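You operate a simulated robot arm through the tools that you are given. There is no shell and no other tool. Be economical: measure what you need, move in short steps, check, and stop when the job is done.

You run a simulated robot arm. Do the job below in one go: nothing can be reset, and whatever is moved stays where it is left.

## Task
Put the 29 part roll from the steel bench on the low shelf of the green table and the 74 part roll on the shelf under the steel bench. Open the yellow cabinet drawer, fetch the roll of tape and set it in the inside of the yellow cabinet drawer, then shut the drawer. Open the top bench drawer, take the green band from the black bench mat and put it in the top drawer of the steel bench and shut the drawer again. Fetch the 40 mm worm from the fittings bench and set it on the low shelf of the green table. Pull the middle bench drawer open. Any order will do. Set down upright: worm.

The check looks at the end state, three seconds after you hand in, the way a careful person would. Anything else that was tipped, shoved, dropped, spilled or broken makes it a failure.

## Robot
A 6-joint arm with a two-finger parallel gripper on a trunk, on a base that drives. Base frame: it is fixed to the floor where the robot stands at the start and does not move with it; the origin is under the middle of the robot, x ahead of it, y to its left, z up. Lengths are in m, angles in degrees, forces in N, time in s.
Its first joint turns from -166.0 to 166.0 degrees. Places, roughly: green band (7x11x3 cm) [0.6, 2.4, 0.9]; inside of the yellow cabinet drawer [-2.6, 3.9, 0.6]; low shelf of the green table [-0.9, -1.1, 0.4]; middle bench drawer [0.5, 0.7, 0.5]; part roll [0.75, 0, 1]; roll of tape (11x11x5 cm) [-1, 0.2, 0.7]; shelf under the steel bench [0.7, -0.2, 0.3]; top bench drawer [0.5, 0.7, 0.7]; top drawer of the steel bench [0.6, 0.7, 0.6]; worm [1.25, 2.25, 1]; yellow cabinet drawer [-2.8, 3.9, 0.7]. Payload 3.43 kg.
Tool frame: the origin (TCP) lies between the finger pads and is the grasp point; the fingertips stand 0.034 m ahead of it; z points along the fingers, y is the line along which they close. Largest opening 0.128 m; finger width 0.024, thickness 0.012; the body of the gripper, 0.048 by 0.13 m, starts 0.096 m behind the TCP.
Orientation is that of the tool frame in the base frame, as a unit quaternion [x, y, z, w]. With the fingers straight down and closing along the base's y, the tool's x points along the base's -x, its y along +y and its z along -z.

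## Interface
- The arm moves only by the tool apply_moves. Its argument "plan" is a list of rows, each a list of 6 numbers: the shift along the tool's x, y, z in m, then the turn, a rotation vector about the tool's x, y, z in degrees. In form: [[dx, dy, dz, wx, wy, wz], ...]. A call has 1 to 10 rows; each row shifts and turns the commanded pose from where the row before left it, along the tool's axes as they then stand. "fingers" is the closure in counts, from 0 (fully open) to 255 (shut), set as the call begins (left out, the last holds). Each row takes 0.2 s and may step no farther than 0.05 m and 8.6 degrees from the row before; otherwise, or with a gripper value out of range, the whole call is refused. A pose out of reach is approached as far as the arm can. The call stops where the force on the tool passes 40 N (or 10 N more than at its start, if that is more) or the arm is blocked; 0.2 s more then pass. Each finger travels about 0.153 m/s and halts on what it meets, pressing with about 32 N; the grip force reading is that of the motor and also rises with nothing between the fingers. The clock runs only during rows and for 0.2 s after the last one: add rows that do not move to give the fingers time. The reply holds the time, the measured pose of the TCP, the force on the tool along the base axes, the opening and the grip force, in the units named above and with some noise, with the torque about the TCP (base axes, N m) and any sound that the robot's microphone picked up, and new pictures: "show" is both (left out), scene, wrist or none.
- Cameras (640 x 400 px; columns grow to the right, rows downward): "scene" is now at [0.0868, 0.2751, 1.1556]; the picture's right is [0.99, -0.14, -0.00], its down [-0.14, -0.92, -0.36] and it looks along [0.05, 0.36, -0.93] (base axes); focal length 214 px, centre (320, 200). "wrist" rides on the gripper at [0.076, -0.011, -0.16] in the tool frame; the picture's right is [0.15, 0.99, 0.00], its down [-0.88, 0.13, -0.46] and it looks along [-0.45, 0.07, 0.89] (tool axes); focal length 234 px, centre (320, 200). There is no depth. A picture from a camera that has moved, and an enlarged one, comes with that camera's place and axes in the base frame and with its lens.
- drive_base(legs): drives the robot by 1 to 6 legs, each [ahead, left, turn to the left] in m, m and degrees, along the robot's own axes; the way and the turn of a leg run together, so that a leg with both is an arc; at most 1.5 m and 180 degrees a leg. The arm and the cameras ride along, it lands a little off, and it stops where it bumps. It gives what a move gives, and a new picture of the scene camera.
- head_to(pan, tilt): turns the head with the scene camera to pan (to the left, within 143 degrees either way) and tilt (down, from -29 to 69), counted from straight ahead of the robot. It gives what a move gives, and a new picture of the scene camera.
- zoom(camera, box): a new picture of the part [left, top, right, bottom] of that camera's present view, enlarged. The clock stands still meanwhile.
- finish_job(): hands the job in; it is judged then, once.

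Work in short steps. Places have to be worked out from the pictures, the camera data and where the tool is seen: move nearer, look again, correct. Check each grasp and each placing, and mend what went wrong. You have 217 turns and 260 pictures in all, those below and enlarged ones among them. Open the gripper and draw the arm clear of the work before you hand the job in, unless the task says otherwise.

The tools are called by a JSON object that holds its "method" and its "body". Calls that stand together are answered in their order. apply_moves: Moves the arm, as the interface text tells. Its arguments: {"type":"object","properties":{"plan":{"type":"array"},"fingers":{"type":"number"},"show":{"type":"string","enum":["both","scene","wrist","none"]}},"required":["plan"]} The other tools are called the same way: drive_base (legs) drives the base; head_to (pan, tilt) turns the head that bears the scene camera; zoom (camera, box) takes an enlarged picture of a part of a camera's view; finish_job () hands the job in.

At the start:

```text
t: 0.0
ee_pos: [0.2593, 0.4837, 1.157]
tool_rot: [0.0, 1.0, 0.003, 0.0]
ft_force: [-0.1, -0.7, 0.0]
torque: [0.01, -0.02, -0.03]
finger_gap: 0.1282
grasp_force: 0.0
robot x, y, heading: [-0.001, -0.0041, -0.2]
head pan, tilt: [81.7, 68.8]
```

scene: 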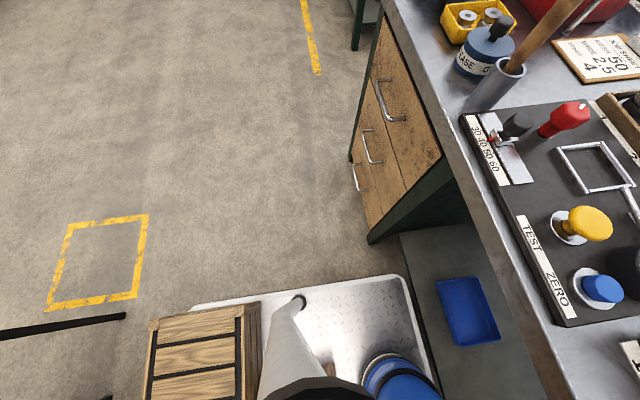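
wrist: 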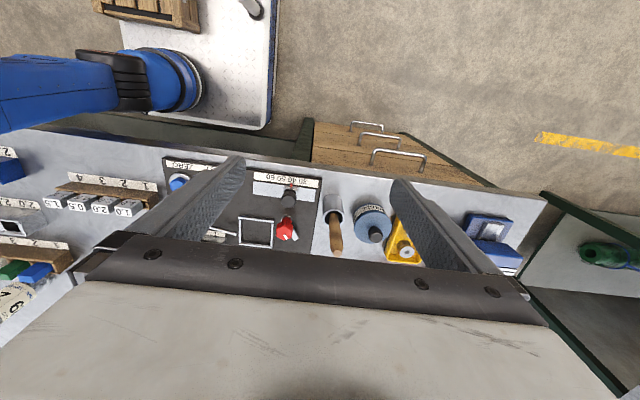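

I start by surveying: look straight ahead at the steel bench.

{"method": "head_to", "body": {"pan": 0, "tilt": 40}}

{"method": "head_to", "body": {"pan": 60, "tilt": 25}}

{"method": "head_to", "body": {"pan": 130, "tilt": 20}}

{"method": "head_to", "body": {"pan": -130, "tilt": 30}}

```text
t: 1.6
ee_pos: [0.2584, 0.4844, 1.1564]
tool_rot: [0.0, 1.0, 0.003, 0.0]
ft_force: [0.2, 0.1, 0.5]
torque: [0.01, -0.01, 0.06]
finger_gap: 0.128
grasp_force: 0.0
robot x, y, heading: [0.0004, -0.0017, 0.0]
head pan, tilt: [0.0, 40.0]
camera scene: at [0.1637, 0.2198, 1.1917], right [0.0, -1.0, 0.0], down [-0.64, 0.0, -0.77], along [0.77, 0.0, -0.64], focal length 214 px, centre (320, 200)
```

scene: 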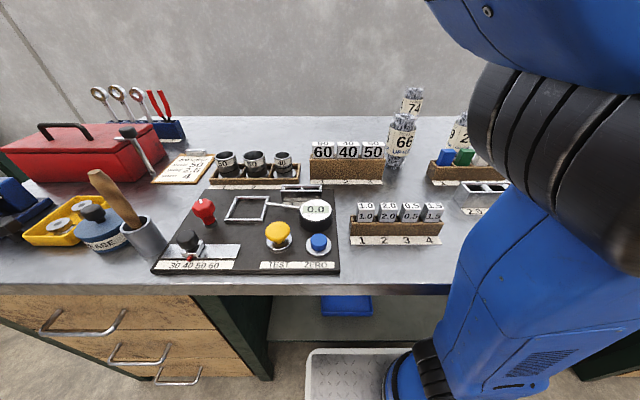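

```text
t: 2.9
ee_pos: [0.2593, 0.4833, 1.1576]
tool_rot: [0.0, 1.0, 0.002, -0.001]
ft_force: [-0.1, -0.5, 0.1]
torque: [0.0, -0.02, 0.02]
finger_gap: 0.128
grasp_force: 0.0
robot x, y, heading: [0.0008, 0.005, 0.1]
head pan, tilt: [60.0, 25.0]
camera scene: at [0.1248, 0.2995, 1.2151], right [0.87, -0.5, 0.0], down [-0.21, -0.37, -0.91], along [0.45, 0.78, -0.42], focal length 214 px, centre (320, 200)
```

scene: 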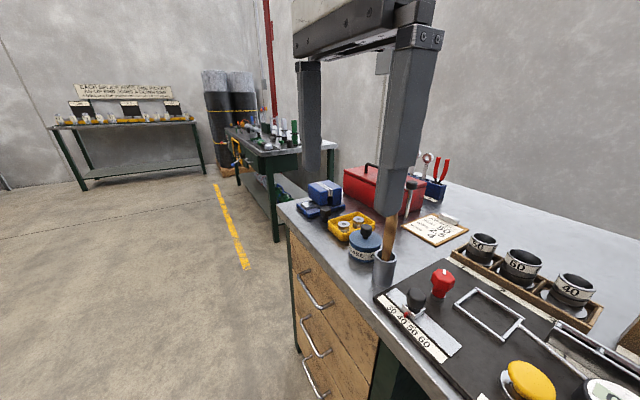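

```text
t: 4.3
ee_pos: [0.2601, 0.4832, 1.1573]
tool_rot: [0.0, 1.0, 0.002, -0.001]
ft_force: [-0.4, -0.4, -0.7]
torque: [0.0, -0.02, -0.01]
finger_gap: 0.1282
grasp_force: 0.1
robot x, y, heading: [-0.0033, -0.0025, -0.3]
head pan, tilt: [130.0, 20.0]
camera scene: at [0.0189, 0.2911, 1.2232], right [0.77, 0.64, 0.0], down [0.22, -0.26, -0.94], along [-0.6, 0.72, -0.34], focal length 214 px, centre (320, 200)
```

scene: 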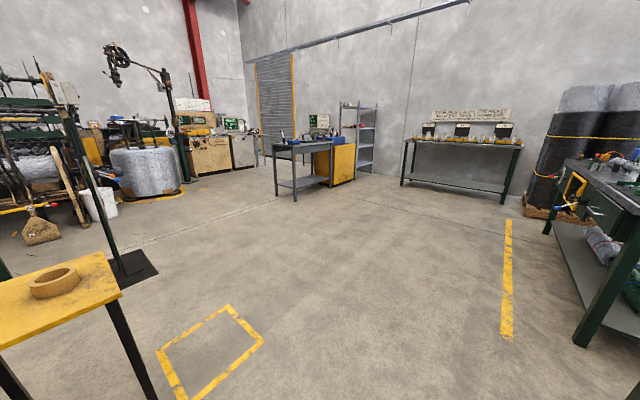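

```text
t: 7.9
ee_pos: [0.2595, 0.4831, 1.1571]
tool_rot: [0.0, 1.0, 0.002, 0.0]
ft_force: [0.3, 0.6, -0.5]
torque: [0.0, 0.0, -0.01]
finger_gap: 0.1279
grasp_force: 0.1
robot x, y, heading: [0.0019, -0.0003, -0.1]
head pan, tilt: [-130.0, 30.0]
camera scene: at [0.0206, 0.1504, 1.2071], right [-0.77, 0.64, 0.0], down [0.32, 0.38, -0.87], along [-0.56, -0.66, -0.5], focal length 214 px, centre (320, 200)
```

scene: 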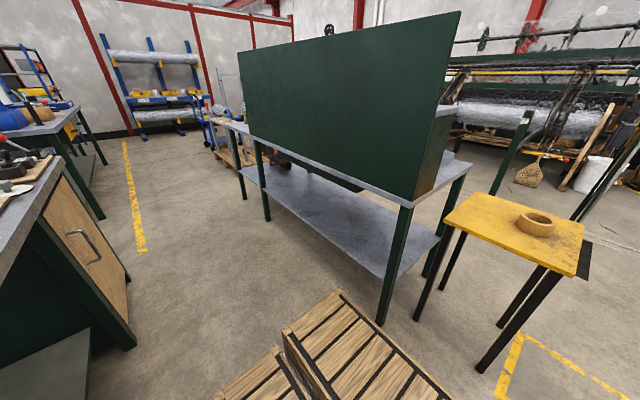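

The part rolls are partly hidden by the arm; I look back at the bench and enlarge the area.

{"method": "head_to", "body": {"pan": -15, "tilt": 30}}

{"method": "zoom", "body": {"camera": "scene", "box": [200, 50, 440, 200]}}

```text
t: 9.8
ee_pos: [0.2597, 0.4835, 1.1577]
tool_rot: [-0.001, 1.0, 0.002, 0.0]
ft_force: [0.0, -1.0, 0.0]
torque: [-0.04, -0.05, 0.0]
finger_gap: 0.1279
grasp_force: 0.1
robot x, y, heading: [0.0017, 0.0005, -0.2]
head pan, tilt: [-15.0, 30.0]
camera scene: at [0.166, 0.1963, 1.2071], right [-0.26, -0.97, 0.0], down [-0.48, 0.13, -0.87], along [0.84, -0.22, -0.5], focal length 214 px, centre (320, 200)
```

scene: 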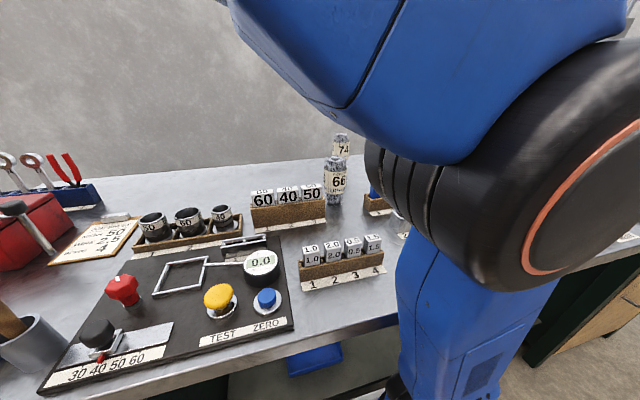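

```text
2.67 times, centred on (320, 125) of scene
camera zoom: at [0.166, 0.1963, 1.2071], right [-0.26, -0.97, 0.0], down [-0.48, 0.13, -0.87], along [0.84, -0.22, -0.5], focal length 572 px, centre (320, 400)
```

zoom: 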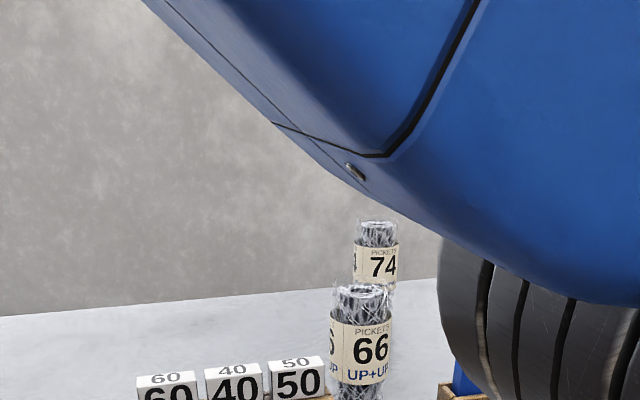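

Check what surrounds the base (crates) by looking down behind.

{"method": "head_to", "body": {"pan": 140, "tilt": 65}}

{"method": "head_to", "body": {"pan": -120, "tilt": 60}}

```text
t: 12.2
ee_pos: [0.259, 0.484, 1.1579]
tool_rot: [-0.001, 1.0, 0.003, 0.0]
ft_force: [0.8, 0.0, 0.4]
torque: [-0.03, 0.0, -0.01]
finger_gap: 0.1282
grasp_force: 0.0
robot x, y, heading: [-0.0003, -0.0004, 0.4]
head pan, tilt: [140.0, 65.0]
camera scene: at [0.0322, 0.2588, 1.1595], right [0.64, 0.77, 0.0], down [0.69, -0.58, -0.42], along [-0.32, 0.27, -0.91], focal length 214 px, centre (320, 200)
```

scene: 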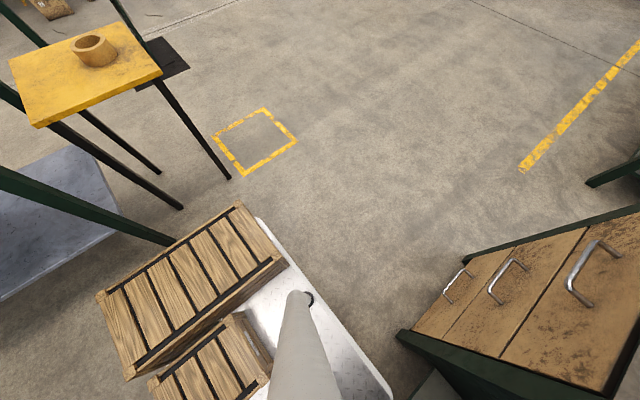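

```text
t: 15.9
ee_pos: [0.2601, 0.483, 1.1585]
tool_rot: [0.0, 1.0, 0.003, 0.0]
ft_force: [1.1, 0.0, 0.0]
torque: [0.02, -0.04, 0.0]
finger_gap: 0.1278
grasp_force: 0.0
robot x, y, heading: [0.001, -0.0002, 0.1]
head pan, tilt: [-120.0, 60.0]
camera scene: at [0.0454, 0.162, 1.165], right [-0.87, 0.5, 0.0], down [0.43, 0.75, -0.5], along [-0.25, -0.43, -0.87], focal length 214 px, centre (320, 200)
```

scene: 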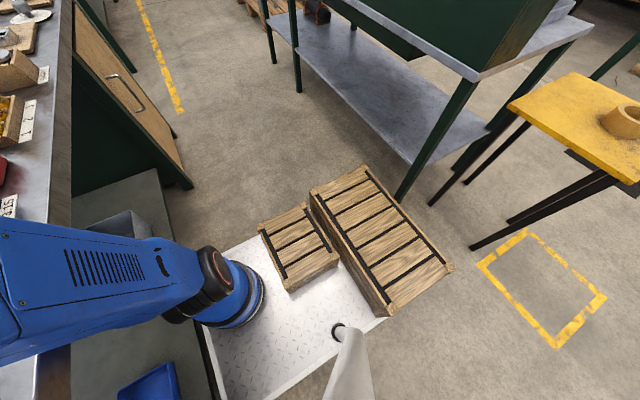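

The crates ride on the robot platform. I move the tool over toward the right part of the bench to look at the rolls with the wrist camera.

{"method": "apply_moves", "body": {"plan": [[-0.005, -0.045, -0.01, 0, 0, 0], [-0.005, -0.045, -0.01, 0, 0, 0], [-0.005, -0.045, -0.01, 0, 0, 0], [-0.005, -0.045, -0.01, 0, 0, 0], [-0.01, -0.045, -0.01, 0, 0, 0], [-0.01, -0.045, -0.01, 0, 0, 0], [-0.01, -0.045, 0, 0, 0, 0], [-0.01, -0.045, 0, 0, 0, 0], [-0.01, -0.045, 0, 0, 0, 0]], "show": "wrist"}}

{"method": "head_to", "body": {"pan": -15, "tilt": 35}}

```text
t: 17.9
ee_pos: [0.3333, 0.1012, 1.122]
tool_rot: [-0.001, 1.0, 0.004, 0.002]
ft_force: [0.3, -0.9, -0.1]
torque: [-0.04, 0.04, 0.01]
finger_gap: 0.1278
grasp_force: 0.1
out of reach, approached as far as the arm can: row 3, 4, 5, 6, 7, 8, 9
robot x, y, heading: [-0.0015, 0.0003, -0.1]
head pan, tilt: [-120.0, 60.0]
camera wrist: at [0.2578, 0.088, 1.2806], right [-0.15, 0.99, 0.01], down [0.88, 0.13, 0.46], along [0.45, 0.07, -0.89], focal length 234 px, centre (320, 200)
```

wrist: 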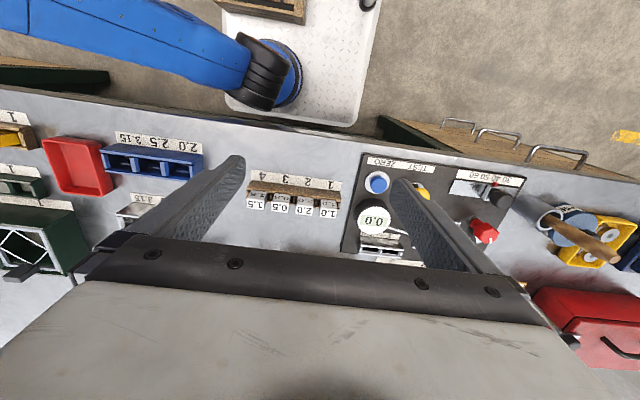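

```text
t: 19.7
ee_pos: [0.3341, 0.0999, 1.1212]
tool_rot: [0.0, 1.0, 0.004, 0.0]
ft_force: [-0.1, 0.2, 0.0]
torque: [0.02, 0.01, 0.01]
finger_gap: 0.1279
grasp_force: 0.1
robot x, y, heading: [0.0024, -0.002, 0.0]
head pan, tilt: [-15.0, 35.0]
camera scene: at [0.1637, 0.1968, 1.1993], right [-0.26, -0.97, 0.0], down [-0.55, 0.15, -0.82], along [0.79, -0.21, -0.57], focal length 214 px, centre (320, 200)
```

scene: 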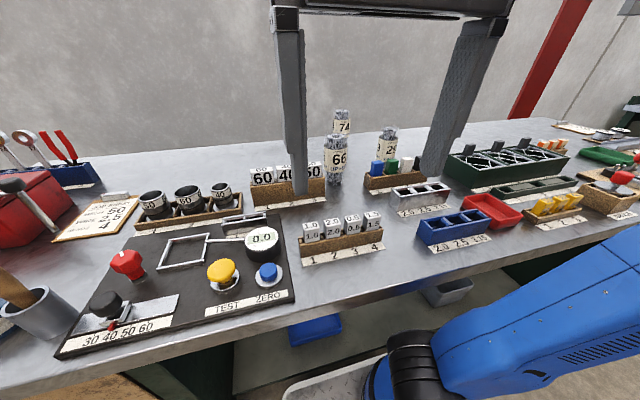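

Now the rolls are visible; zoom in on them.

{"method": "zoom", "body": {"camera": "scene", "box": [280, 90, 440, 190]}}

{"method": "head_to", "body": {"pan": -45, "tilt": 69}}

```text
4.00 times, centred on (360, 140) of scene
camera zoom: at [0.1637, 0.1968, 1.1993], right [-0.26, -0.97, 0.0], down [-0.55, 0.15, -0.82], along [0.79, -0.21, -0.57], focal length 858 px, centre (160, 440)
```

zoom: 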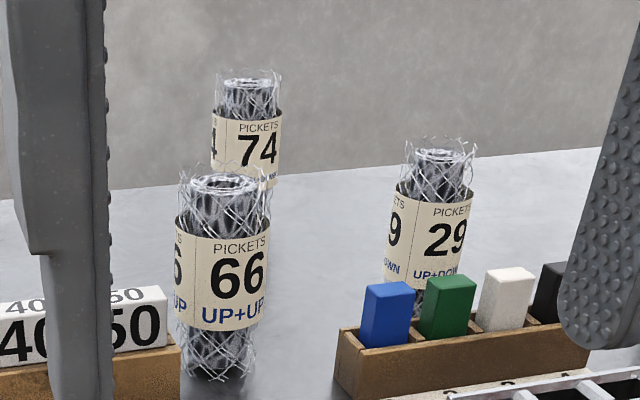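

```text
t: 20.7
ee_pos: [0.3324, 0.1, 1.1225]
tool_rot: [0.0, 1.0, 0.004, 0.001]
ft_force: [-1.0, -0.6, 0.5]
torque: [0.0, 0.02, 0.01]
finger_gap: 0.1284
grasp_force: 0.0
robot x, y, heading: [-0.0055, -0.0007, -0.1]
head pan, tilt: [-45.0, 68.8]
camera scene: at [0.1183, 0.1801, 1.1557], right [-0.71, -0.71, 0.0], down [-0.66, 0.66, -0.36], along [0.26, -0.26, -0.93], focal length 214 px, centre (320, 200)
```

scene: 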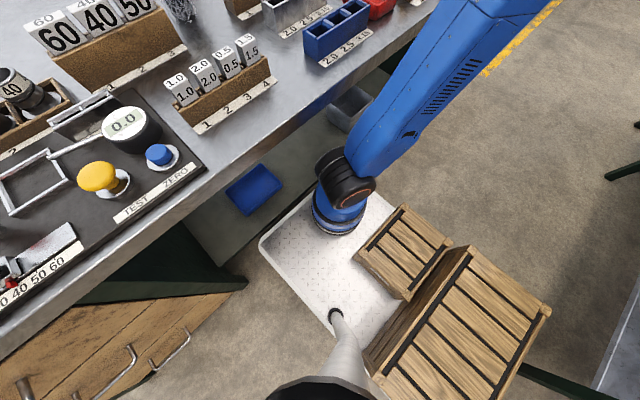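

I lower slightly to get back within reach and begin yawing the tool 180° so the wrist camera will be on top when I later tilt to horizontal.

{"method": "apply_moves", "body": {"plan": [[0, 0, 0.05, 0, 0, 8.5], [0, 0, 0.05, 0, 0, 8.5], [0, 0, 0, 0, 0, 8.5], [0, 0, 0, 0, 0, 8.5], [0, 0, 0, 0, 0, 8.5], [0, 0, 0, 0, 0, 8.5], [0, 0, 0, 0, 0, 8.5], [0, 0, 0, 0, 0, 8.5], [0, 0, 0, 0, 0, 8.5], [0, 0, 0, 0, 0, 8.5]], "show": "none"}}

{"method": "apply_moves", "body": {"plan": [[0, 0, 0, 0, 0, 8.5], [0, 0, 0, 0, 0, 8.5], [0, 0, 0, 0, 0, 8.5], [0, 0, 0, 0, 0, 8.5], [0, 0, 0, 0, 0, 8.5], [0, 0, 0, 0, 0, 8.5], [0, 0, 0, 0, 0, 8.5], [0, 0, 0, 0, 0, 8.5], [0, 0, 0, 0, 0, 8.5], [0, 0, 0, 0, 0, 8.5]], "show": "wrist"}}

```text
t: 22.9
ee_pos: [0.3336, 0.1007, 1.0212]
tool_rot: [0.677, 0.736, 0.002, -0.002]
ft_force: [0.0, -0.1, -0.6]
torque: [0.04, 0.05, 0.01]
finger_gap: 0.1284
grasp_force: 0.1
robot x, y, heading: [0.0001, -0.0003, 0.0]
head pan, tilt: [-45.0, 68.8]
```

```text
t: 25.1
ee_pos: [0.4391, -0.0611, 1.0191]
tool_rot: [0.996, 0.087, 0.001, -0.003]
ft_force: [0.3, 0.4, 0.3]
torque: [-0.04, -0.01, -0.05]
finger_gap: 0.1282
grasp_force: 0.1
out of reach, approached as far as the arm can: row 3, 4, 5, 6, 7, 8, 9, 10
robot x, y, heading: [0.0042, -0.0008, 0.1]
head pan, tilt: [-45.0, 68.8]
camera wrist: at [0.5121, -0.0382, 1.1792], right [0.32, -0.95, -0.01], down [-0.84, -0.29, 0.45], along [-0.43, -0.14, -0.89], focal length 234 px, centre (320, 200)
```

wrist: 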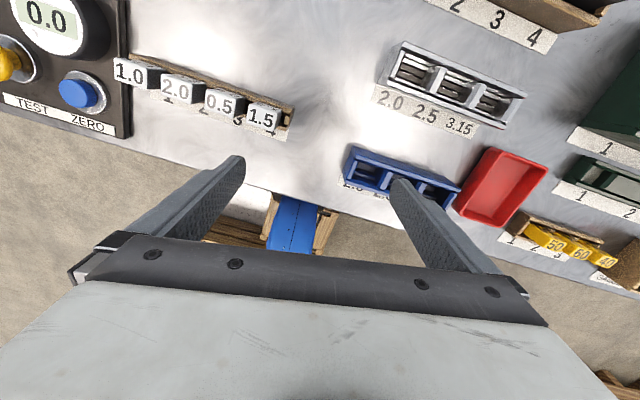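

The tool crept forward while yawing. I raise it a little, finish the yaw, and start pitching to horizontal.

{"method": "apply_moves", "body": {"plan": [[0, 0, -0.03, 0, 0, 5], [0, 0, -0.03, 0, 0, 5], [0, 0, 0, 0, -8.5, 0], [0, 0, 0, 0, -8.5, 0], [0, 0, 0, 0, -8.5, 0], [0, 0, 0, 0, -8.5, 0]], "show": "both"}}

```text
t: 26.5
ee_pos: [0.4878, -0.1133, 0.9241]
tool_rot: [0.957, 0.001, -0.291, -0.002]
ft_force: [-1.0, 0.0, 0.7]
torque: [0.0, -0.06, 0.0]
finger_gap: 0.128
grasp_force: 0.0
out of reach, approached as far as the arm can: row 1, 2, 3, 4, 5, 6
robot x, y, heading: [0.0007, 0.0017, -0.1]
head pan, tilt: [-45.0, 68.8]
camera scene: at [0.1178, 0.1802, 1.1557], right [-0.71, -0.71, 0.0], down [-0.66, 0.66, -0.36], along [0.26, -0.26, -0.93], focal length 214 px, centre (320, 200)
camera wrist: at [0.6411, -0.1016, 1.0148], right [0.12, -0.99, -0.09], down [-0.48, -0.13, 0.87], along [-0.87, -0.06, -0.49], focal length 234 px, centre (320, 200)
```

scene: 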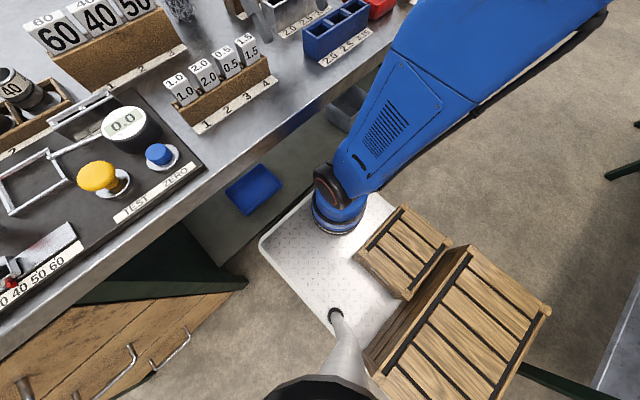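
wrist: 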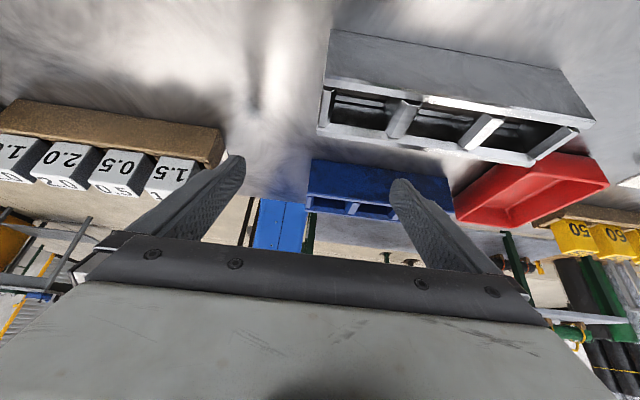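

I turned the wrong way (tool now leans back toward the robot). Reverse the pitch while rising, toward pointing forward.

{"method": "apply_moves", "body": {"plan": [[-0.028, 0, -0.04, 0, 0, 0], [-0.01, 0, -0.02, 0, 8.5, 0], [0, 0, -0.01, 0, 8.5, 0], [0, 0, 0, 0, 8.5, 0], [0, 0, 0, 0, 8.5, 0]], "show": "none"}}

{"method": "apply_moves", "body": {"plan": [[0, 0, 0, 0, 8.5, 0], [0, 0, 0, 0, 8.5, 0], [0, 0, 0, 0, 8.5, 0], [0, 0, 0, 0, 8.5, 0]], "show": "both"}}

```text
t: 27.7
ee_pos: [0.4989, -0.1147, 0.9568]
tool_rot: [1.0, 0.0, 0.001, -0.002]
ft_force: [-0.1, -0.1, -0.4]
torque: [0.0, 0.04, 0.03]
finger_gap: 0.1282
grasp_force: 0.0
out of reach, approached as far as the arm can: row 1
robot x, y, heading: [-0.0023, 0.0002, -0.1]
head pan, tilt: [-45.0, 68.8]
```

```text
t: 28.7
ee_pos: [0.4995, -0.1148, 0.9563]
tool_rot: [0.956, -0.001, 0.293, -0.002]
ft_force: [1.4, 0.8, -0.5]
torque: [-0.02, -0.02, 0.03]
finger_gap: 0.1282
grasp_force: 0.1
robot x, y, heading: [-0.0009, -0.0024, -0.1]
head pan, tilt: [-45.0, 68.8]
camera scene: at [0.1183, 0.18, 1.1556], right [-0.71, -0.71, 0.0], down [-0.66, 0.66, -0.36], along [0.26, -0.26, -0.93], focal length 214 px, centre (320, 200)
camera wrist: at [0.473, -0.1048, 1.1309], right [0.12, -0.99, 0.08], down [-0.98, -0.13, -0.12], along [0.13, -0.06, -0.99], focal length 234 px, centre (320, 200)
```

scene: 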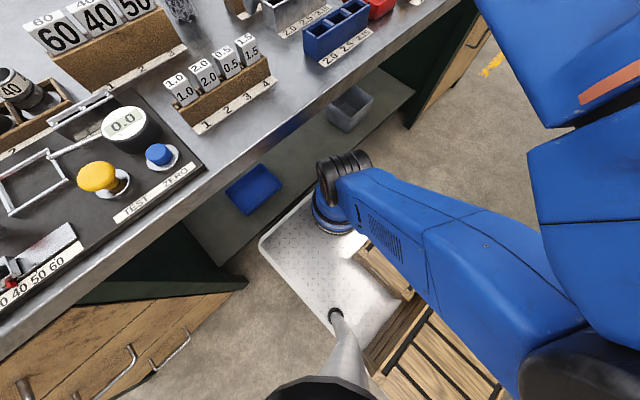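
wrist: 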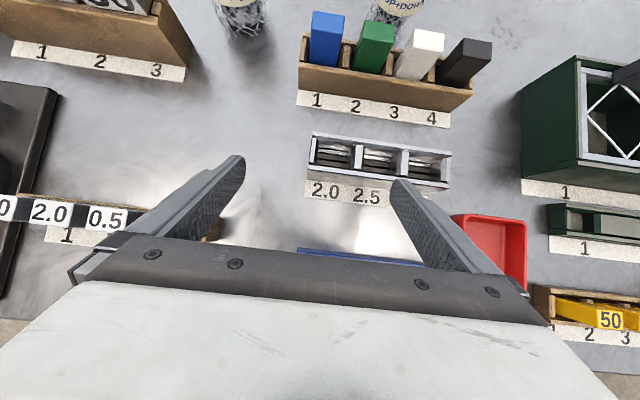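

Good view of the bench. I raise 0.1 m and continue pitching toward horizontal.

{"method": "apply_moves", "body": {"plan": [[0.028, 0, -0.0415, 0, 0, 0], [0.028, 0, -0.0415, 0, 0, 0], [0, 0, 0, 0, 8.5, 0], [0, 0, 0, 0, 8.5, 0], [0, 0, 0, 0, 8.5, 0], [0, 0, 0, 0, 8.5, 0], [0, 0, 0, 0, 8.5, 0]], "show": "both"}}

```text
t: 29.9
ee_pos: [0.4952, -0.0137, 1.0566]
tool_rot: [0.838, 0.224, 0.472, -0.156]
ft_force: [-0.1, 0.0, 0.3]
torque: [0.01, 0.03, -0.05]
finger_gap: 0.128
grasp_force: 0.0
robot x, y, heading: [0.0001, 0.0013, 0.2]
head pan, tilt: [-45.0, 68.8]
stopped in row 6: the arm was blocked; the commanded pose is now the measured one
camera scene: at [0.1115, 0.1665, 1.1587], right [-0.71, -0.71, -0.01], down [-0.66, 0.66, -0.36], along [0.26, -0.24, -0.93], focal length 214 px, centre (320, 200)
camera wrist: at [0.4084, -0.0623, 1.2025], right [0.58, -0.81, 0.08], down [-0.66, -0.53, -0.53], along [0.47, 0.26, -0.84], focal length 234 px, centre (320, 200)
```

scene: 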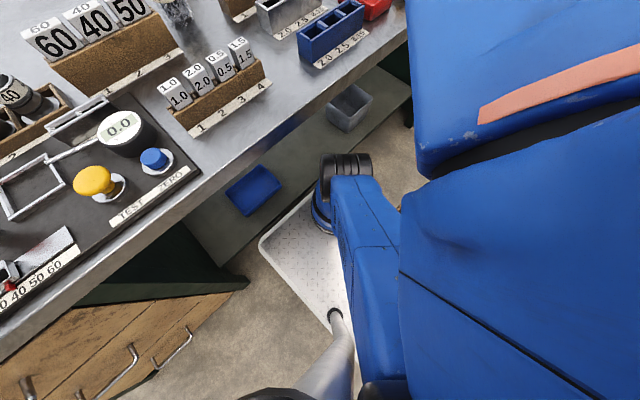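
wrist: 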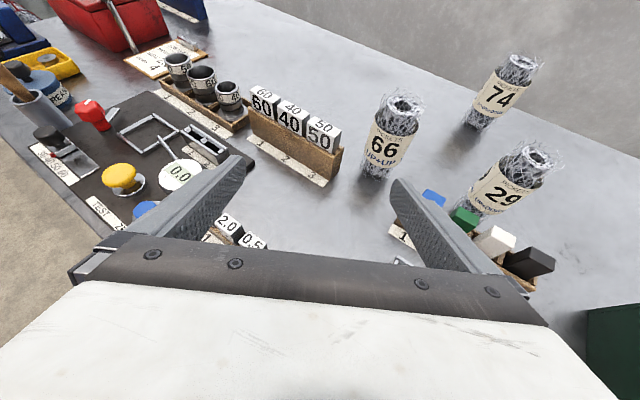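

The elbow touched the neck: the robot stands too close to the bench for this pose. I back the base up 0.2 m (gripper is above everything).

{"method": "drive_base", "body": {"legs": [[-0.2, 0, 0]]}}

```text
t: 31.5
ee_pos: [0.2908, -0.0138, 1.057]
tool_rot: [0.837, 0.224, 0.473, -0.157]
ft_force: [0.1, 0.5, 0.0]
torque: [-0.03, -0.03, 0.01]
finger_gap: 0.1279
grasp_force: 0.0
robot x, y, heading: [-0.2036, -0.0004, 0.1]
head pan, tilt: [-45.0, 68.8]
camera scene: at [-0.0927, 0.1664, 1.1587], right [-0.71, -0.71, -0.01], down [-0.66, 0.66, -0.36], along [0.26, -0.24, -0.93], focal length 214 px, centre (320, 200)
```

scene: 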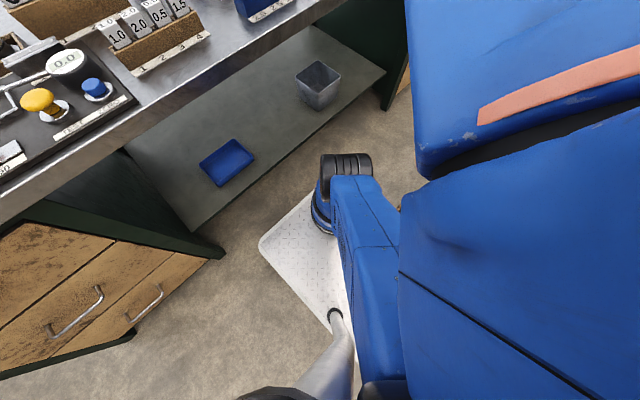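

Now extend forward/right and rotate to a level tool (z ahead, camera on top).

{"method": "apply_moves", "body": {"plan": [[0.0142, 0.037, 0.0086, 0, 0, 0], [0.0142, 0.037, 0.0086, 0, 0, 0], [0.0142, 0.037, 0.0086, 0, 0, 0], [0.0142, 0.037, 0.0086, 0, 0, 0], [0, 0, 0, -5.27, 5.08, 0.94], [0, 0, 0, -5.27, 5.08, 0.94], [0, 0, 0, -5.27, 5.08, 0.94], [0, 0, 0, -5.27, 5.08, 0.94], [0, 0, 0, -5.27, 5.08, 0.94], [0, 0, 0, -5.27, 5.08, 0.94]], "show": "both"}}

```text
t: 33.7
ee_pos: [0.4242, -0.1, 1.0764]
tool_rot: [0.709, 0.004, 0.705, 0.005]
ft_force: [-0.4, 0.4, -0.2]
torque: [0.01, -0.01, 0.02]
finger_gap: 0.1279
grasp_force: 0.1
robot x, y, heading: [-0.202, -0.0007, 0.2]
head pan, tilt: [-45.0, 68.8]
camera scene: at [-0.0854, 0.18, 1.1557], right [-0.71, -0.71, 0.0], down [-0.66, 0.66, -0.36], along [0.26, -0.26, -0.93], focal length 214 px, centre (320, 200)
camera wrist: at [0.2658, -0.0859, 1.1529], right [0.0, -0.99, 0.16], down [-0.46, -0.14, -0.88], along [0.89, -0.07, -0.46], focal length 234 px, centre (320, 200)
```

scene: 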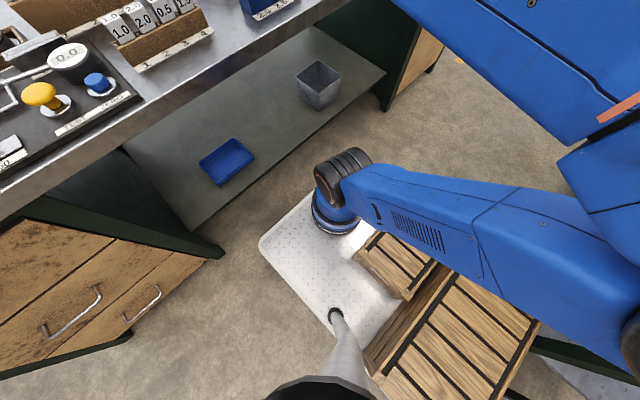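
wrist: 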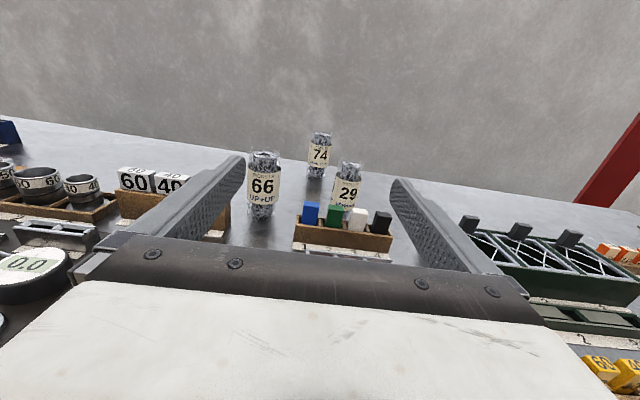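

Tool is level. I triangulate: roll 29 at about (0.725,-0.168), top 1.01; 66 at (0.716,0.005); 74 at (0.955,-0.10); bench top ≈0.865; rack blocks top ≈0.945. Approach in front of 29.

{"method": "apply_moves", "body": {"plan": [[-0.01, 0.023, 0.042, 0, 0, 0], [-0.01, 0.023, 0.042, 0, 0, 0], [-0.01, 0.022, 0.042, 0, 0, 0]], "show": "wrist"}}

```text
t: 34.5
ee_pos: [0.5498, -0.1659, 1.0479]
tool_rot: [0.708, 0.004, 0.706, 0.004]
ft_force: [-1.0, 0.0, 1.2]
torque: [0.0, 0.05, -0.03]
finger_gap: 0.1283
grasp_force: 0.0
robot x, y, heading: [-0.2052, 0.0002, 0.0]
head pan, tilt: [-45.0, 68.8]
camera wrist: at [0.3912, -0.1543, 1.1236], right [0.0, -0.99, 0.16], down [-0.46, -0.14, -0.88], along [0.89, -0.07, -0.45], focal length 234 px, centre (320, 200)
```

wrist: 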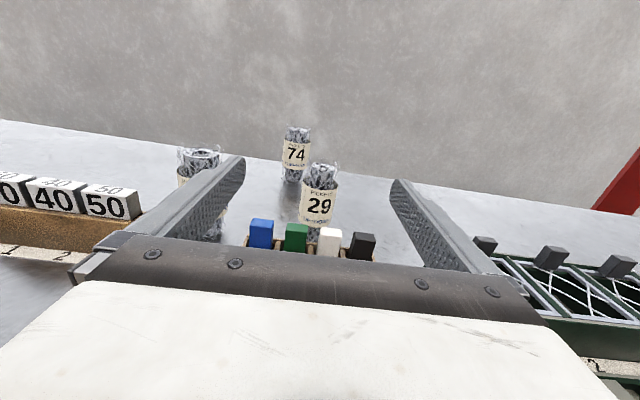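

Lateral alignment is good. Lower to z≈0.987, then advance around the roll.

{"method": "apply_moves", "body": {"plan": [[-0.03, 0.004, 0, 0, 0, 0], [-0.03, 0.004, 0, 0, 0, 0], [0, 0, 0.045, 0, 0, 0], [0, 0, 0.045, 0, 0, 0], [0, 0, 0.045, 0, 0, 0]], "show": "wrist"}}

```text
t: 35.7
ee_pos: [0.684, -0.1783, 0.988]
tool_rot: [0.709, 0.005, 0.706, 0.004]
ft_force: [-0.9, 0.3, 0.2]
torque: [0.0, 0.04, -0.04]
finger_gap: 0.1282
grasp_force: 0.0
robot x, y, heading: [-0.2036, 0.0003, 0.2]
head pan, tilt: [-45.0, 68.8]
camera wrist: at [0.5249, -0.1656, 1.0633], right [0.0, -0.99, 0.16], down [-0.46, -0.14, -0.88], along [0.89, -0.07, -0.45], focal length 234 px, centre (320, 200)
```

wrist: 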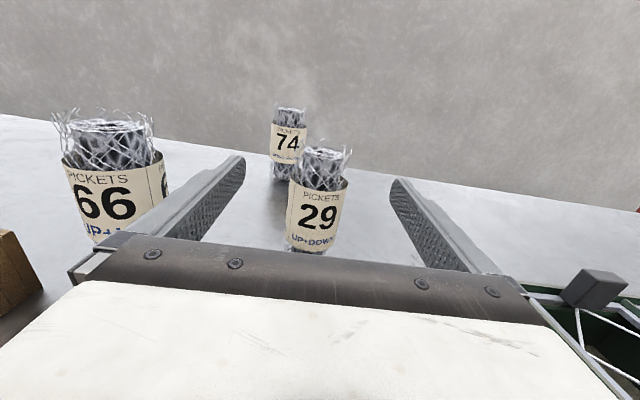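

Slightly farther still; advance 0.04 and look again.

{"method": "apply_moves", "body": {"plan": [[0, 0, 0.04, 0, 0, 0]], "show": "wrist"}}

```text
t: 36.1
ee_pos: [0.7234, -0.1769, 0.987]
tool_rot: [0.709, 0.003, 0.705, 0.006]
ft_force: [-0.1, -0.6, 0.1]
torque: [-0.01, 0.01, 0.0]
finger_gap: 0.128
grasp_force: 0.0
robot x, y, heading: [-0.2032, -0.0007, 0.1]
head pan, tilt: [-45.0, 68.8]
camera wrist: at [0.5647, -0.1644, 1.0634], right [0.0, -0.99, 0.16], down [-0.46, -0.14, -0.88], along [0.89, -0.07, -0.45], focal length 234 px, centre (320, 200)
```

wrist: 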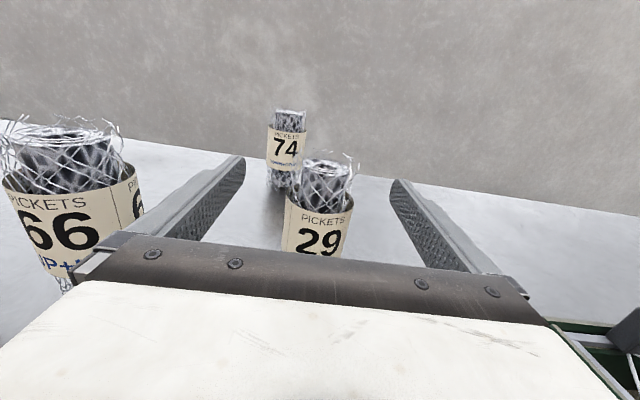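

{"method": "apply_moves", "body": {"plan": [[0, 0, 0.03, 0, 0, 0], [0, 0, 0, 0, 0, 0]], "show": "wrist"}}

```text
t: 36.7
ee_pos: [0.7552, -0.1749, 0.9868]
tool_rot: [0.709, 0.004, 0.705, 0.006]
ft_force: [0.1, -0.4, -0.2]
torque: [-0.01, -0.02, 0.01]
finger_gap: 0.1278
grasp_force: 0.1
robot x, y, heading: [-0.2071, 0.0007, 0.3]
head pan, tilt: [-45.0, 68.8]
camera wrist: at [0.5965, -0.164, 1.0626], right [0.0, -0.99, 0.16], down [-0.46, -0.14, -0.88], along [0.89, -0.07, -0.46], focal length 234 px, centre (320, 200)
```

wrist: 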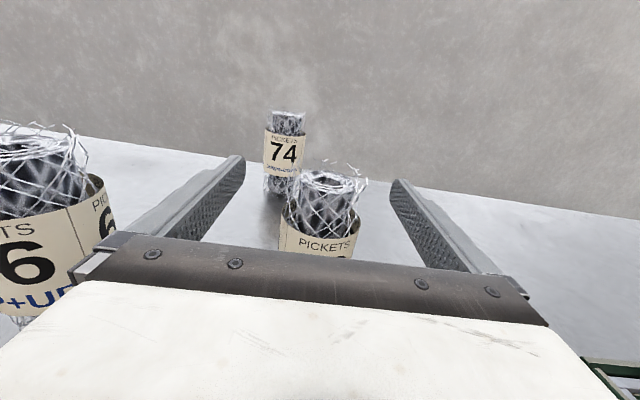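

The roll is now between the fingers; close.

{"method": "apply_moves", "body": {"plan": [[0, 0, 0, 0, 0, 0], [0, 0, 0, 0, 0, 0], [0, 0, 0, 0, 0, 0]], "fingers": 255, "show": "wrist"}}

```text
t: 37.5
ee_pos: [0.7544, -0.1756, 0.9854]
tool_rot: [0.709, 0.005, 0.705, 0.004]
ft_force: [0.0, 1.5, 0.3]
torque: [0.15, 0.0, -0.04]
finger_gap: 0.0545
grasp_force: 32.6
robot x, y, heading: [-0.2014, -0.0035, -0.1]
head pan, tilt: [-45.0, 68.8]
camera wrist: at [0.5964, -0.164, 1.0626], right [0.0, -0.99, 0.16], down [-0.46, -0.14, -0.88], along [0.89, -0.07, -0.46], focal length 234 px, centre (320, 200)
```

wrist: 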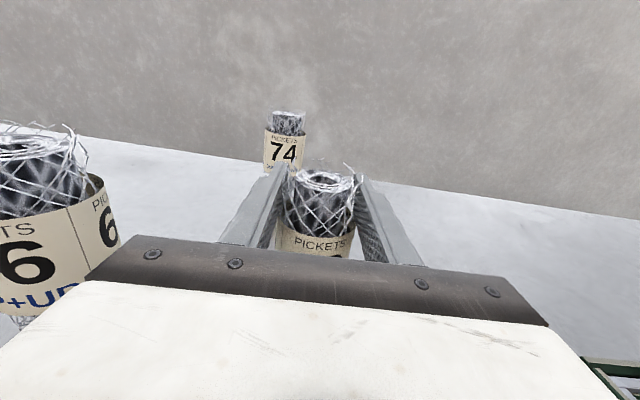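

Gripped (gap 0.0545). Lift by 0.1 m then retreat.

{"method": "apply_moves", "body": {"plan": [[0.025, 0, 0, 0, 0, 0], [0.03, 0, 0, 0, 0, 0], [0.04, 0, 0, 0, 0, 0], [0.03, 0, 0, 0, 0, 0], [0, 0, -0.04, 0, 0, 0], [0, 0, -0.045, 0, 0, 0], [0, 0, -0.045, 0, 0, 0], [0, 0, -0.045, 0, 0, 0]], "show": "wrist"}}

```text
t: 39.3
ee_pos: [0.5795, -0.1738, 1.1107]
tool_rot: [0.71, 0.005, 0.704, 0.005]
ft_force: [0.9, 0.0, -2.3]
torque: [0.02, -0.02, 0.02]
finger_gap: 0.0543
grasp_force: 32.3
robot x, y, heading: [-0.2065, 0.0013, 0.2]
head pan, tilt: [-45.0, 68.8]
camera wrist: at [0.4207, -0.1617, 1.1868], right [0.0, -0.99, 0.16], down [-0.46, -0.14, -0.88], along [0.89, -0.07, -0.46], focal length 234 px, centre (320, 200)
```

wrist: 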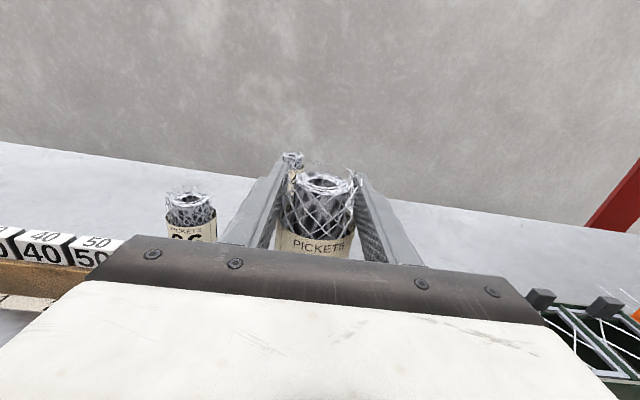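

Holding firmly. I raise the roll to about z 1.25 so it clears everything on the bench, and look left along the bench.

{"method": "apply_moves", "body": {"plan": [[0.04, 0, 0, 0, 0, 0], [0.04, 0, 0, 0, 0, 0], [0.04, 0, 0, 0, 0, 0], [0.02, 0, 0, 0, 0, 0]], "show": "none"}}

{"method": "head_to", "body": {"pan": 50, "tilt": 30}}

```text
t: 40.3
ee_pos: [0.5794, -0.1726, 1.2515]
tool_rot: [0.709, 0.003, 0.705, 0.005]
ft_force: [0.0, 0.3, -1.9]
torque: [-0.02, -0.01, 0.02]
finger_gap: 0.0544
grasp_force: 32.1
robot x, y, heading: [-0.2048, 0.0014, -0.0]
head pan, tilt: [-45.0, 68.8]
```

```text
t: 42.0
ee_pos: [0.5808, -0.1716, 1.2508]
tool_rot: [0.709, 0.003, 0.705, 0.006]
ft_force: [-0.5, -0.8, -2.0]
torque: [0.01, -0.01, 0.02]
finger_gap: 0.0542
grasp_force: 32.0
robot x, y, heading: [-0.203, -0.0018, -0.0]
head pan, tilt: [50.0, 30.0]
camera scene: at [-0.0668, 0.2887, 1.2071], right [0.77, -0.64, 0.0], down [-0.32, -0.38, -0.87], along [0.56, 0.66, -0.5], focal length 214 px, centre (320, 200)
```

scene: 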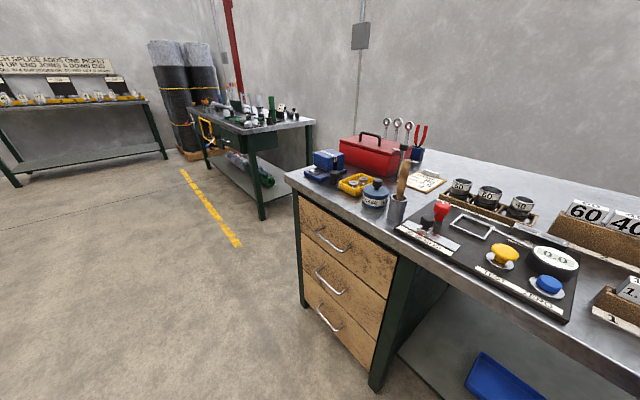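

Everything on the bench is well below the raised roll. Between bench and green table I turn right in place (slightly ahead first), so the table will be on the arm's side.

{"method": "drive_base", "body": {"legs": [[0.08, 0, 0], [0, 0, -45]]}}

{"method": "drive_base", "body": {"legs": [[0, 0, -45]]}}

{"method": "head_to", "body": {"pan": -70, "tilt": 50}}

```text
t: 45.2
ee_pos: [0.3004, -0.6829, 1.252]
tool_rot: [0.655, -0.272, 0.647, 0.28]
ft_force: [0.6, 0.1, -1.8]
torque: [0.01, 0.0, -0.01]
finger_gap: 0.0542
grasp_force: 31.7
robot x, y, heading: [-0.1212, -0.003, -46.0]
head pan, tilt: [50.0, 30.0]
camera scene: at [0.1791, 0.1017, 1.2071], right [0.07, -1.0, 0.0], down [-0.5, -0.04, -0.87], along [0.86, 0.06, -0.5], focal length 214 px, centre (320, 200)
```

scene: 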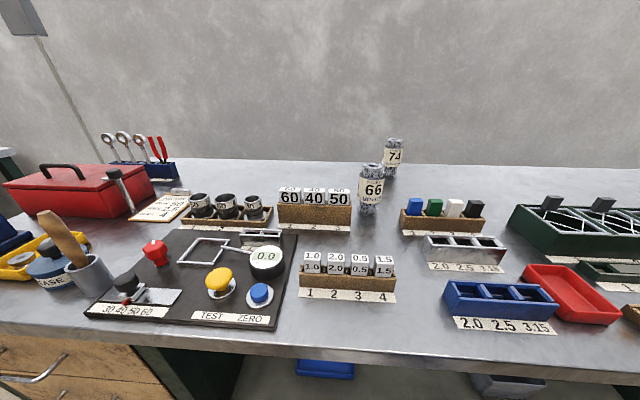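

```text
t: 47.7
ee_pos: [-0.3169, -0.7805, 1.2516]
tool_rot: [0.498, -0.505, 0.488, 0.509]
ft_force: [0.5, 0.5, -1.9]
torque: [0.03, 0.01, -0.03]
finger_gap: 0.0544
grasp_force: 31.7
robot x, y, heading: [-0.1238, -0.0001, -91.3]
head pan, tilt: [50.0, 30.0]
camera scene: at [0.1606, -0.1464, 1.2071], right [-0.66, -0.75, 0.0], down [-0.37, 0.33, -0.87], along [0.65, -0.57, -0.5], focal length 214 px, centre (320, 200)
```

scene: 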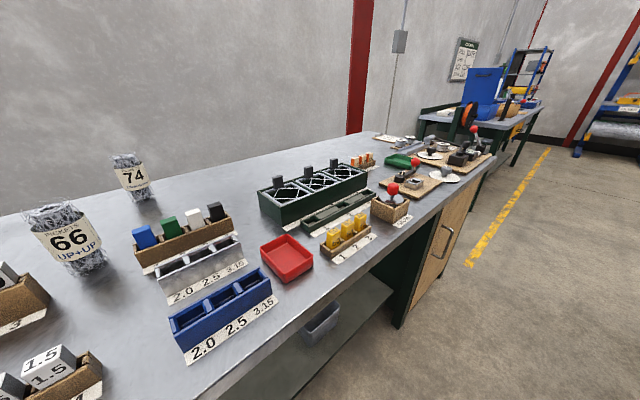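

```text
t: 49.7
ee_pos: [-0.3162, -0.7798, 1.252]
tool_rot: [0.498, -0.505, 0.488, 0.509]
ft_force: [0.2, 0.0, 0.1]
torque: [-0.05, -0.02, -0.01]
finger_gap: 0.0542
grasp_force: 32.2
robot x, y, heading: [-0.1217, 0.002, -91.4]
head pan, tilt: [-70.0, 50.0]
camera scene: at [0.0199, -0.1109, 1.1776], right [-0.32, 0.95, 0.0], down [0.73, 0.24, -0.64], along [-0.61, -0.2, -0.77], focal length 214 px, centre (320, 200)
```

scene: 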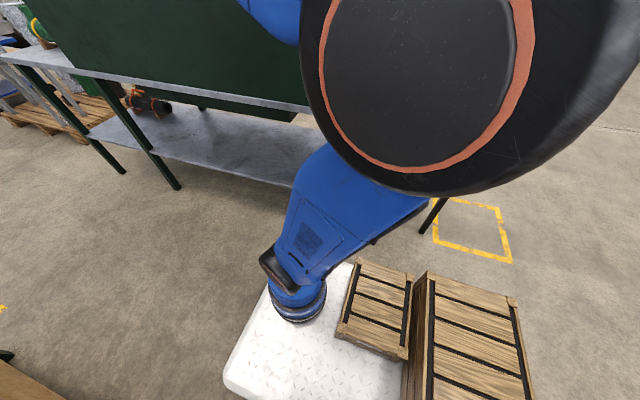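

Turned OK. Table's front edge is at x≈-0.7, top at z≈0.8. I drive ahead 0.5 and 0.1 to the left so the arm faces the middle of the table.

{"method": "drive_base", "body": {"legs": [[0.5, 0.1, 1.3]]}}

{"method": "head_to", "body": {"pan": -60, "tilt": 40}}

```text
t: 52.7
ee_pos: [-0.2008, -1.2936, 1.2531]
tool_rot: [0.505, -0.498, 0.496, 0.501]
ft_force: [1.0, -0.2, -0.9]
torque: [-0.02, 0.01, -0.01]
finger_gap: 0.0523
grasp_force: 31.8
robot x, y, heading: [-0.03, -0.5109, -90.3]
head pan, tilt: [-70.0, 50.0]
camera scene: at [0.1167, -0.6153, 1.1776], right [-0.34, 0.94, 0.0], down [0.72, 0.26, -0.64], along [-0.6, -0.22, -0.77], focal length 214 px, centre (320, 200)
```

scene: 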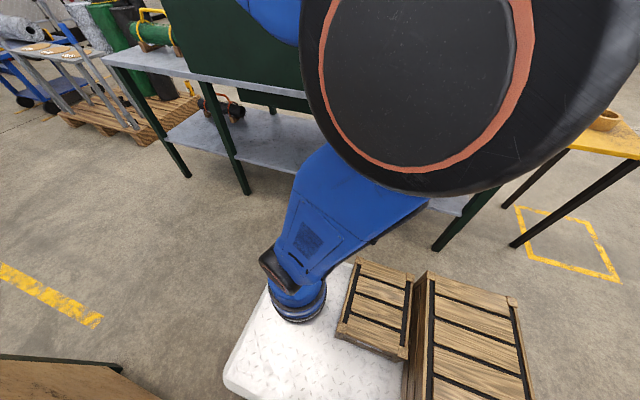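

```text
t: 53.4
ee_pos: [-0.2014, -1.2926, 1.2512]
tool_rot: [0.504, -0.499, 0.496, 0.502]
ft_force: [-0.7, 0.9, -2.0]
torque: [-0.01, 0.0, 0.0]
finger_gap: 0.0523
grasp_force: 31.9
robot x, y, heading: [-0.0288, -0.5071, -90.1]
head pan, tilt: [-60.0, 40.0]
camera scene: at [0.1155, -0.6315, 1.1917], right [-0.5, 0.87, 0.0], down [0.56, 0.32, -0.77], along [-0.66, -0.38, -0.64], focal length 214 px, centre (320, 200)
```

scene: 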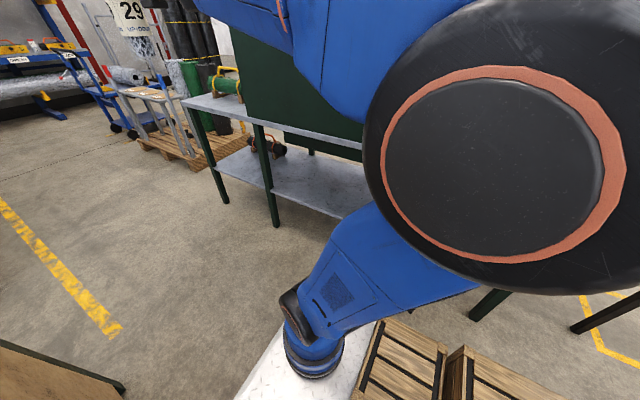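

Plan: extend the arm ahead (-y) while lowering to about z 0.62, then swing clockwise into the gap between the table legs.

{"method": "apply_moves", "body": {"plan": [[-0.03, 0, 0.035, 0, 0, 0], [-0.03, 0, 0.035, 0, 0, 0], [-0.03, 0, 0.035, 0, 0, 0], [-0.03, 0, 0.035, 0, 0, 0], [-0.03, 0, 0.035, 0, 0, 0], [-0.03, 0, 0.035, 0, 0, 0], [-0.045, 0, 0, 0, 0, 0], [-0.045, 0, 0, 0, 0, 0], [-0.045, 0, 0, 0, 0, 0], [-0.045, 0, 0, 0, 0, 0]], "show": "none"}}

{"method": "apply_moves", "body": {"plan": [[-0.045, 0, 0, 0, 0, 0], [-0.045, 0, 0, 0, 0, 0], [-0.045, 0, 0, 0, 0, 0], [-0.045, 0, 0, 0, 0, 0], [-0.045, 0, 0, 0, 0, 0], [-0.04, 0, 0, 0, 0, 0]], "show": "both"}}

```text
t: 55.6
ee_pos: [-0.2045, -1.5021, 0.8909]
tool_rot: [0.505, -0.498, 0.495, 0.502]
ft_force: [-0.6, -0.3, -0.9]
torque: [0.03, -0.03, 0.02]
finger_gap: 0.0522
grasp_force: 31.8
robot x, y, heading: [-0.0323, -0.5078, -89.9]
head pan, tilt: [-60.0, 40.0]
```

```text
t: 57.0
ee_pos: [-0.2211, -1.4953, 0.6266]
tool_rot: [0.507, -0.495, 0.498, 0.499]
ft_force: [0.1, 1.3, -2.0]
torque: [0.03, -0.03, -0.01]
finger_gap: 0.052
grasp_force: 31.7
out of reach, approached as far as the arm can: row 4, 5
robot x, y, heading: [-0.0303, -0.5052, -89.9]
head pan, tilt: [-60.0, 40.0]
camera scene: at [0.1155, -0.6312, 1.1918], right [-0.5, 0.87, 0.0], down [0.56, 0.32, -0.77], along [-0.66, -0.38, -0.64], focal length 214 px, centre (320, 200)
camera wrist: at [-0.2096, -1.3358, 0.7037], right [-0.99, -0.01, 0.16], down [-0.15, 0.46, -0.88], along [-0.06, -0.89, -0.45], focal length 234 px, centre (320, 200)
```

scene: 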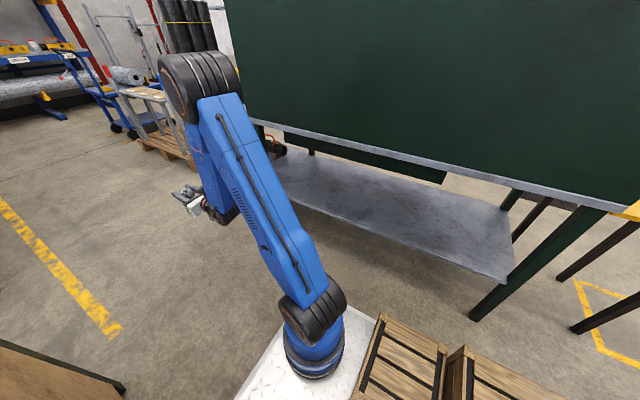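
wrist: 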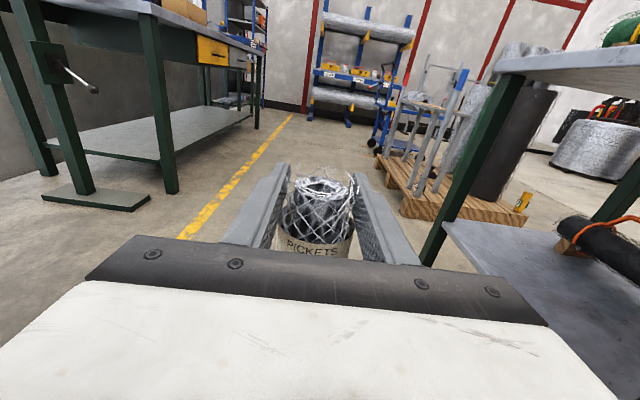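

Arm is well placed with elbow high. Now swing clockwise around the arm axis, lowering slightly.

{"method": "apply_moves", "body": {"plan": [[-0.005, 0.047, -0.0102, -3.8, 0, 0], [-0.005, 0.047, -0.0102, -3.8, 0, 0], [-0.005, 0.047, -0.0102, -3.8, 0, 0], [-0.005, 0.047, -0.0102, -3.8, 0, 0], [-0.005, 0.047, -0.0102, -3.8, 0, 0], [-0.005, 0.047, -0.0102, -3.8, 0, 0], [-0.005, 0.047, -0.0102, -3.8, 0, 0], [-0.005, 0.047, -0.0102, -3.8, 0, 0]], "show": "both"}}

```text
t: 58.8
ee_pos: [-0.5671, -1.3315, 0.5951]
tool_rot: [0.359, -0.609, 0.35, 0.615]
ft_force: [-0.2, 0.3, -0.6]
torque: [-0.01, 0.0, 0.01]
finger_gap: 0.0522
grasp_force: 32.2
out of reach, approached as far as the arm can: row 2
robot x, y, heading: [-0.033, -0.51, -89.9]
head pan, tilt: [-60.0, 40.0]
camera scene: at [0.1155, -0.6315, 1.1918], right [-0.5, 0.87, 0.0], down [0.56, 0.32, -0.77], along [-0.66, -0.38, -0.64], focal length 214 px, centre (320, 200)
camera wrist: at [-0.4756, -1.1994, 0.6703], right [-0.86, 0.49, 0.16], down [0.1, 0.47, -0.88], along [-0.51, -0.74, -0.45], focal length 234 px, centre (320, 200)
```

scene: 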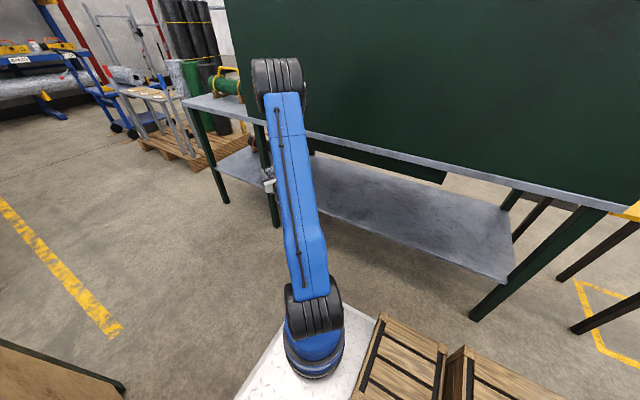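
wrist: 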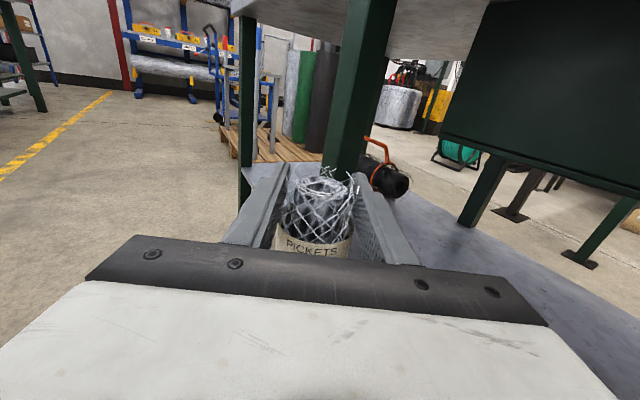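

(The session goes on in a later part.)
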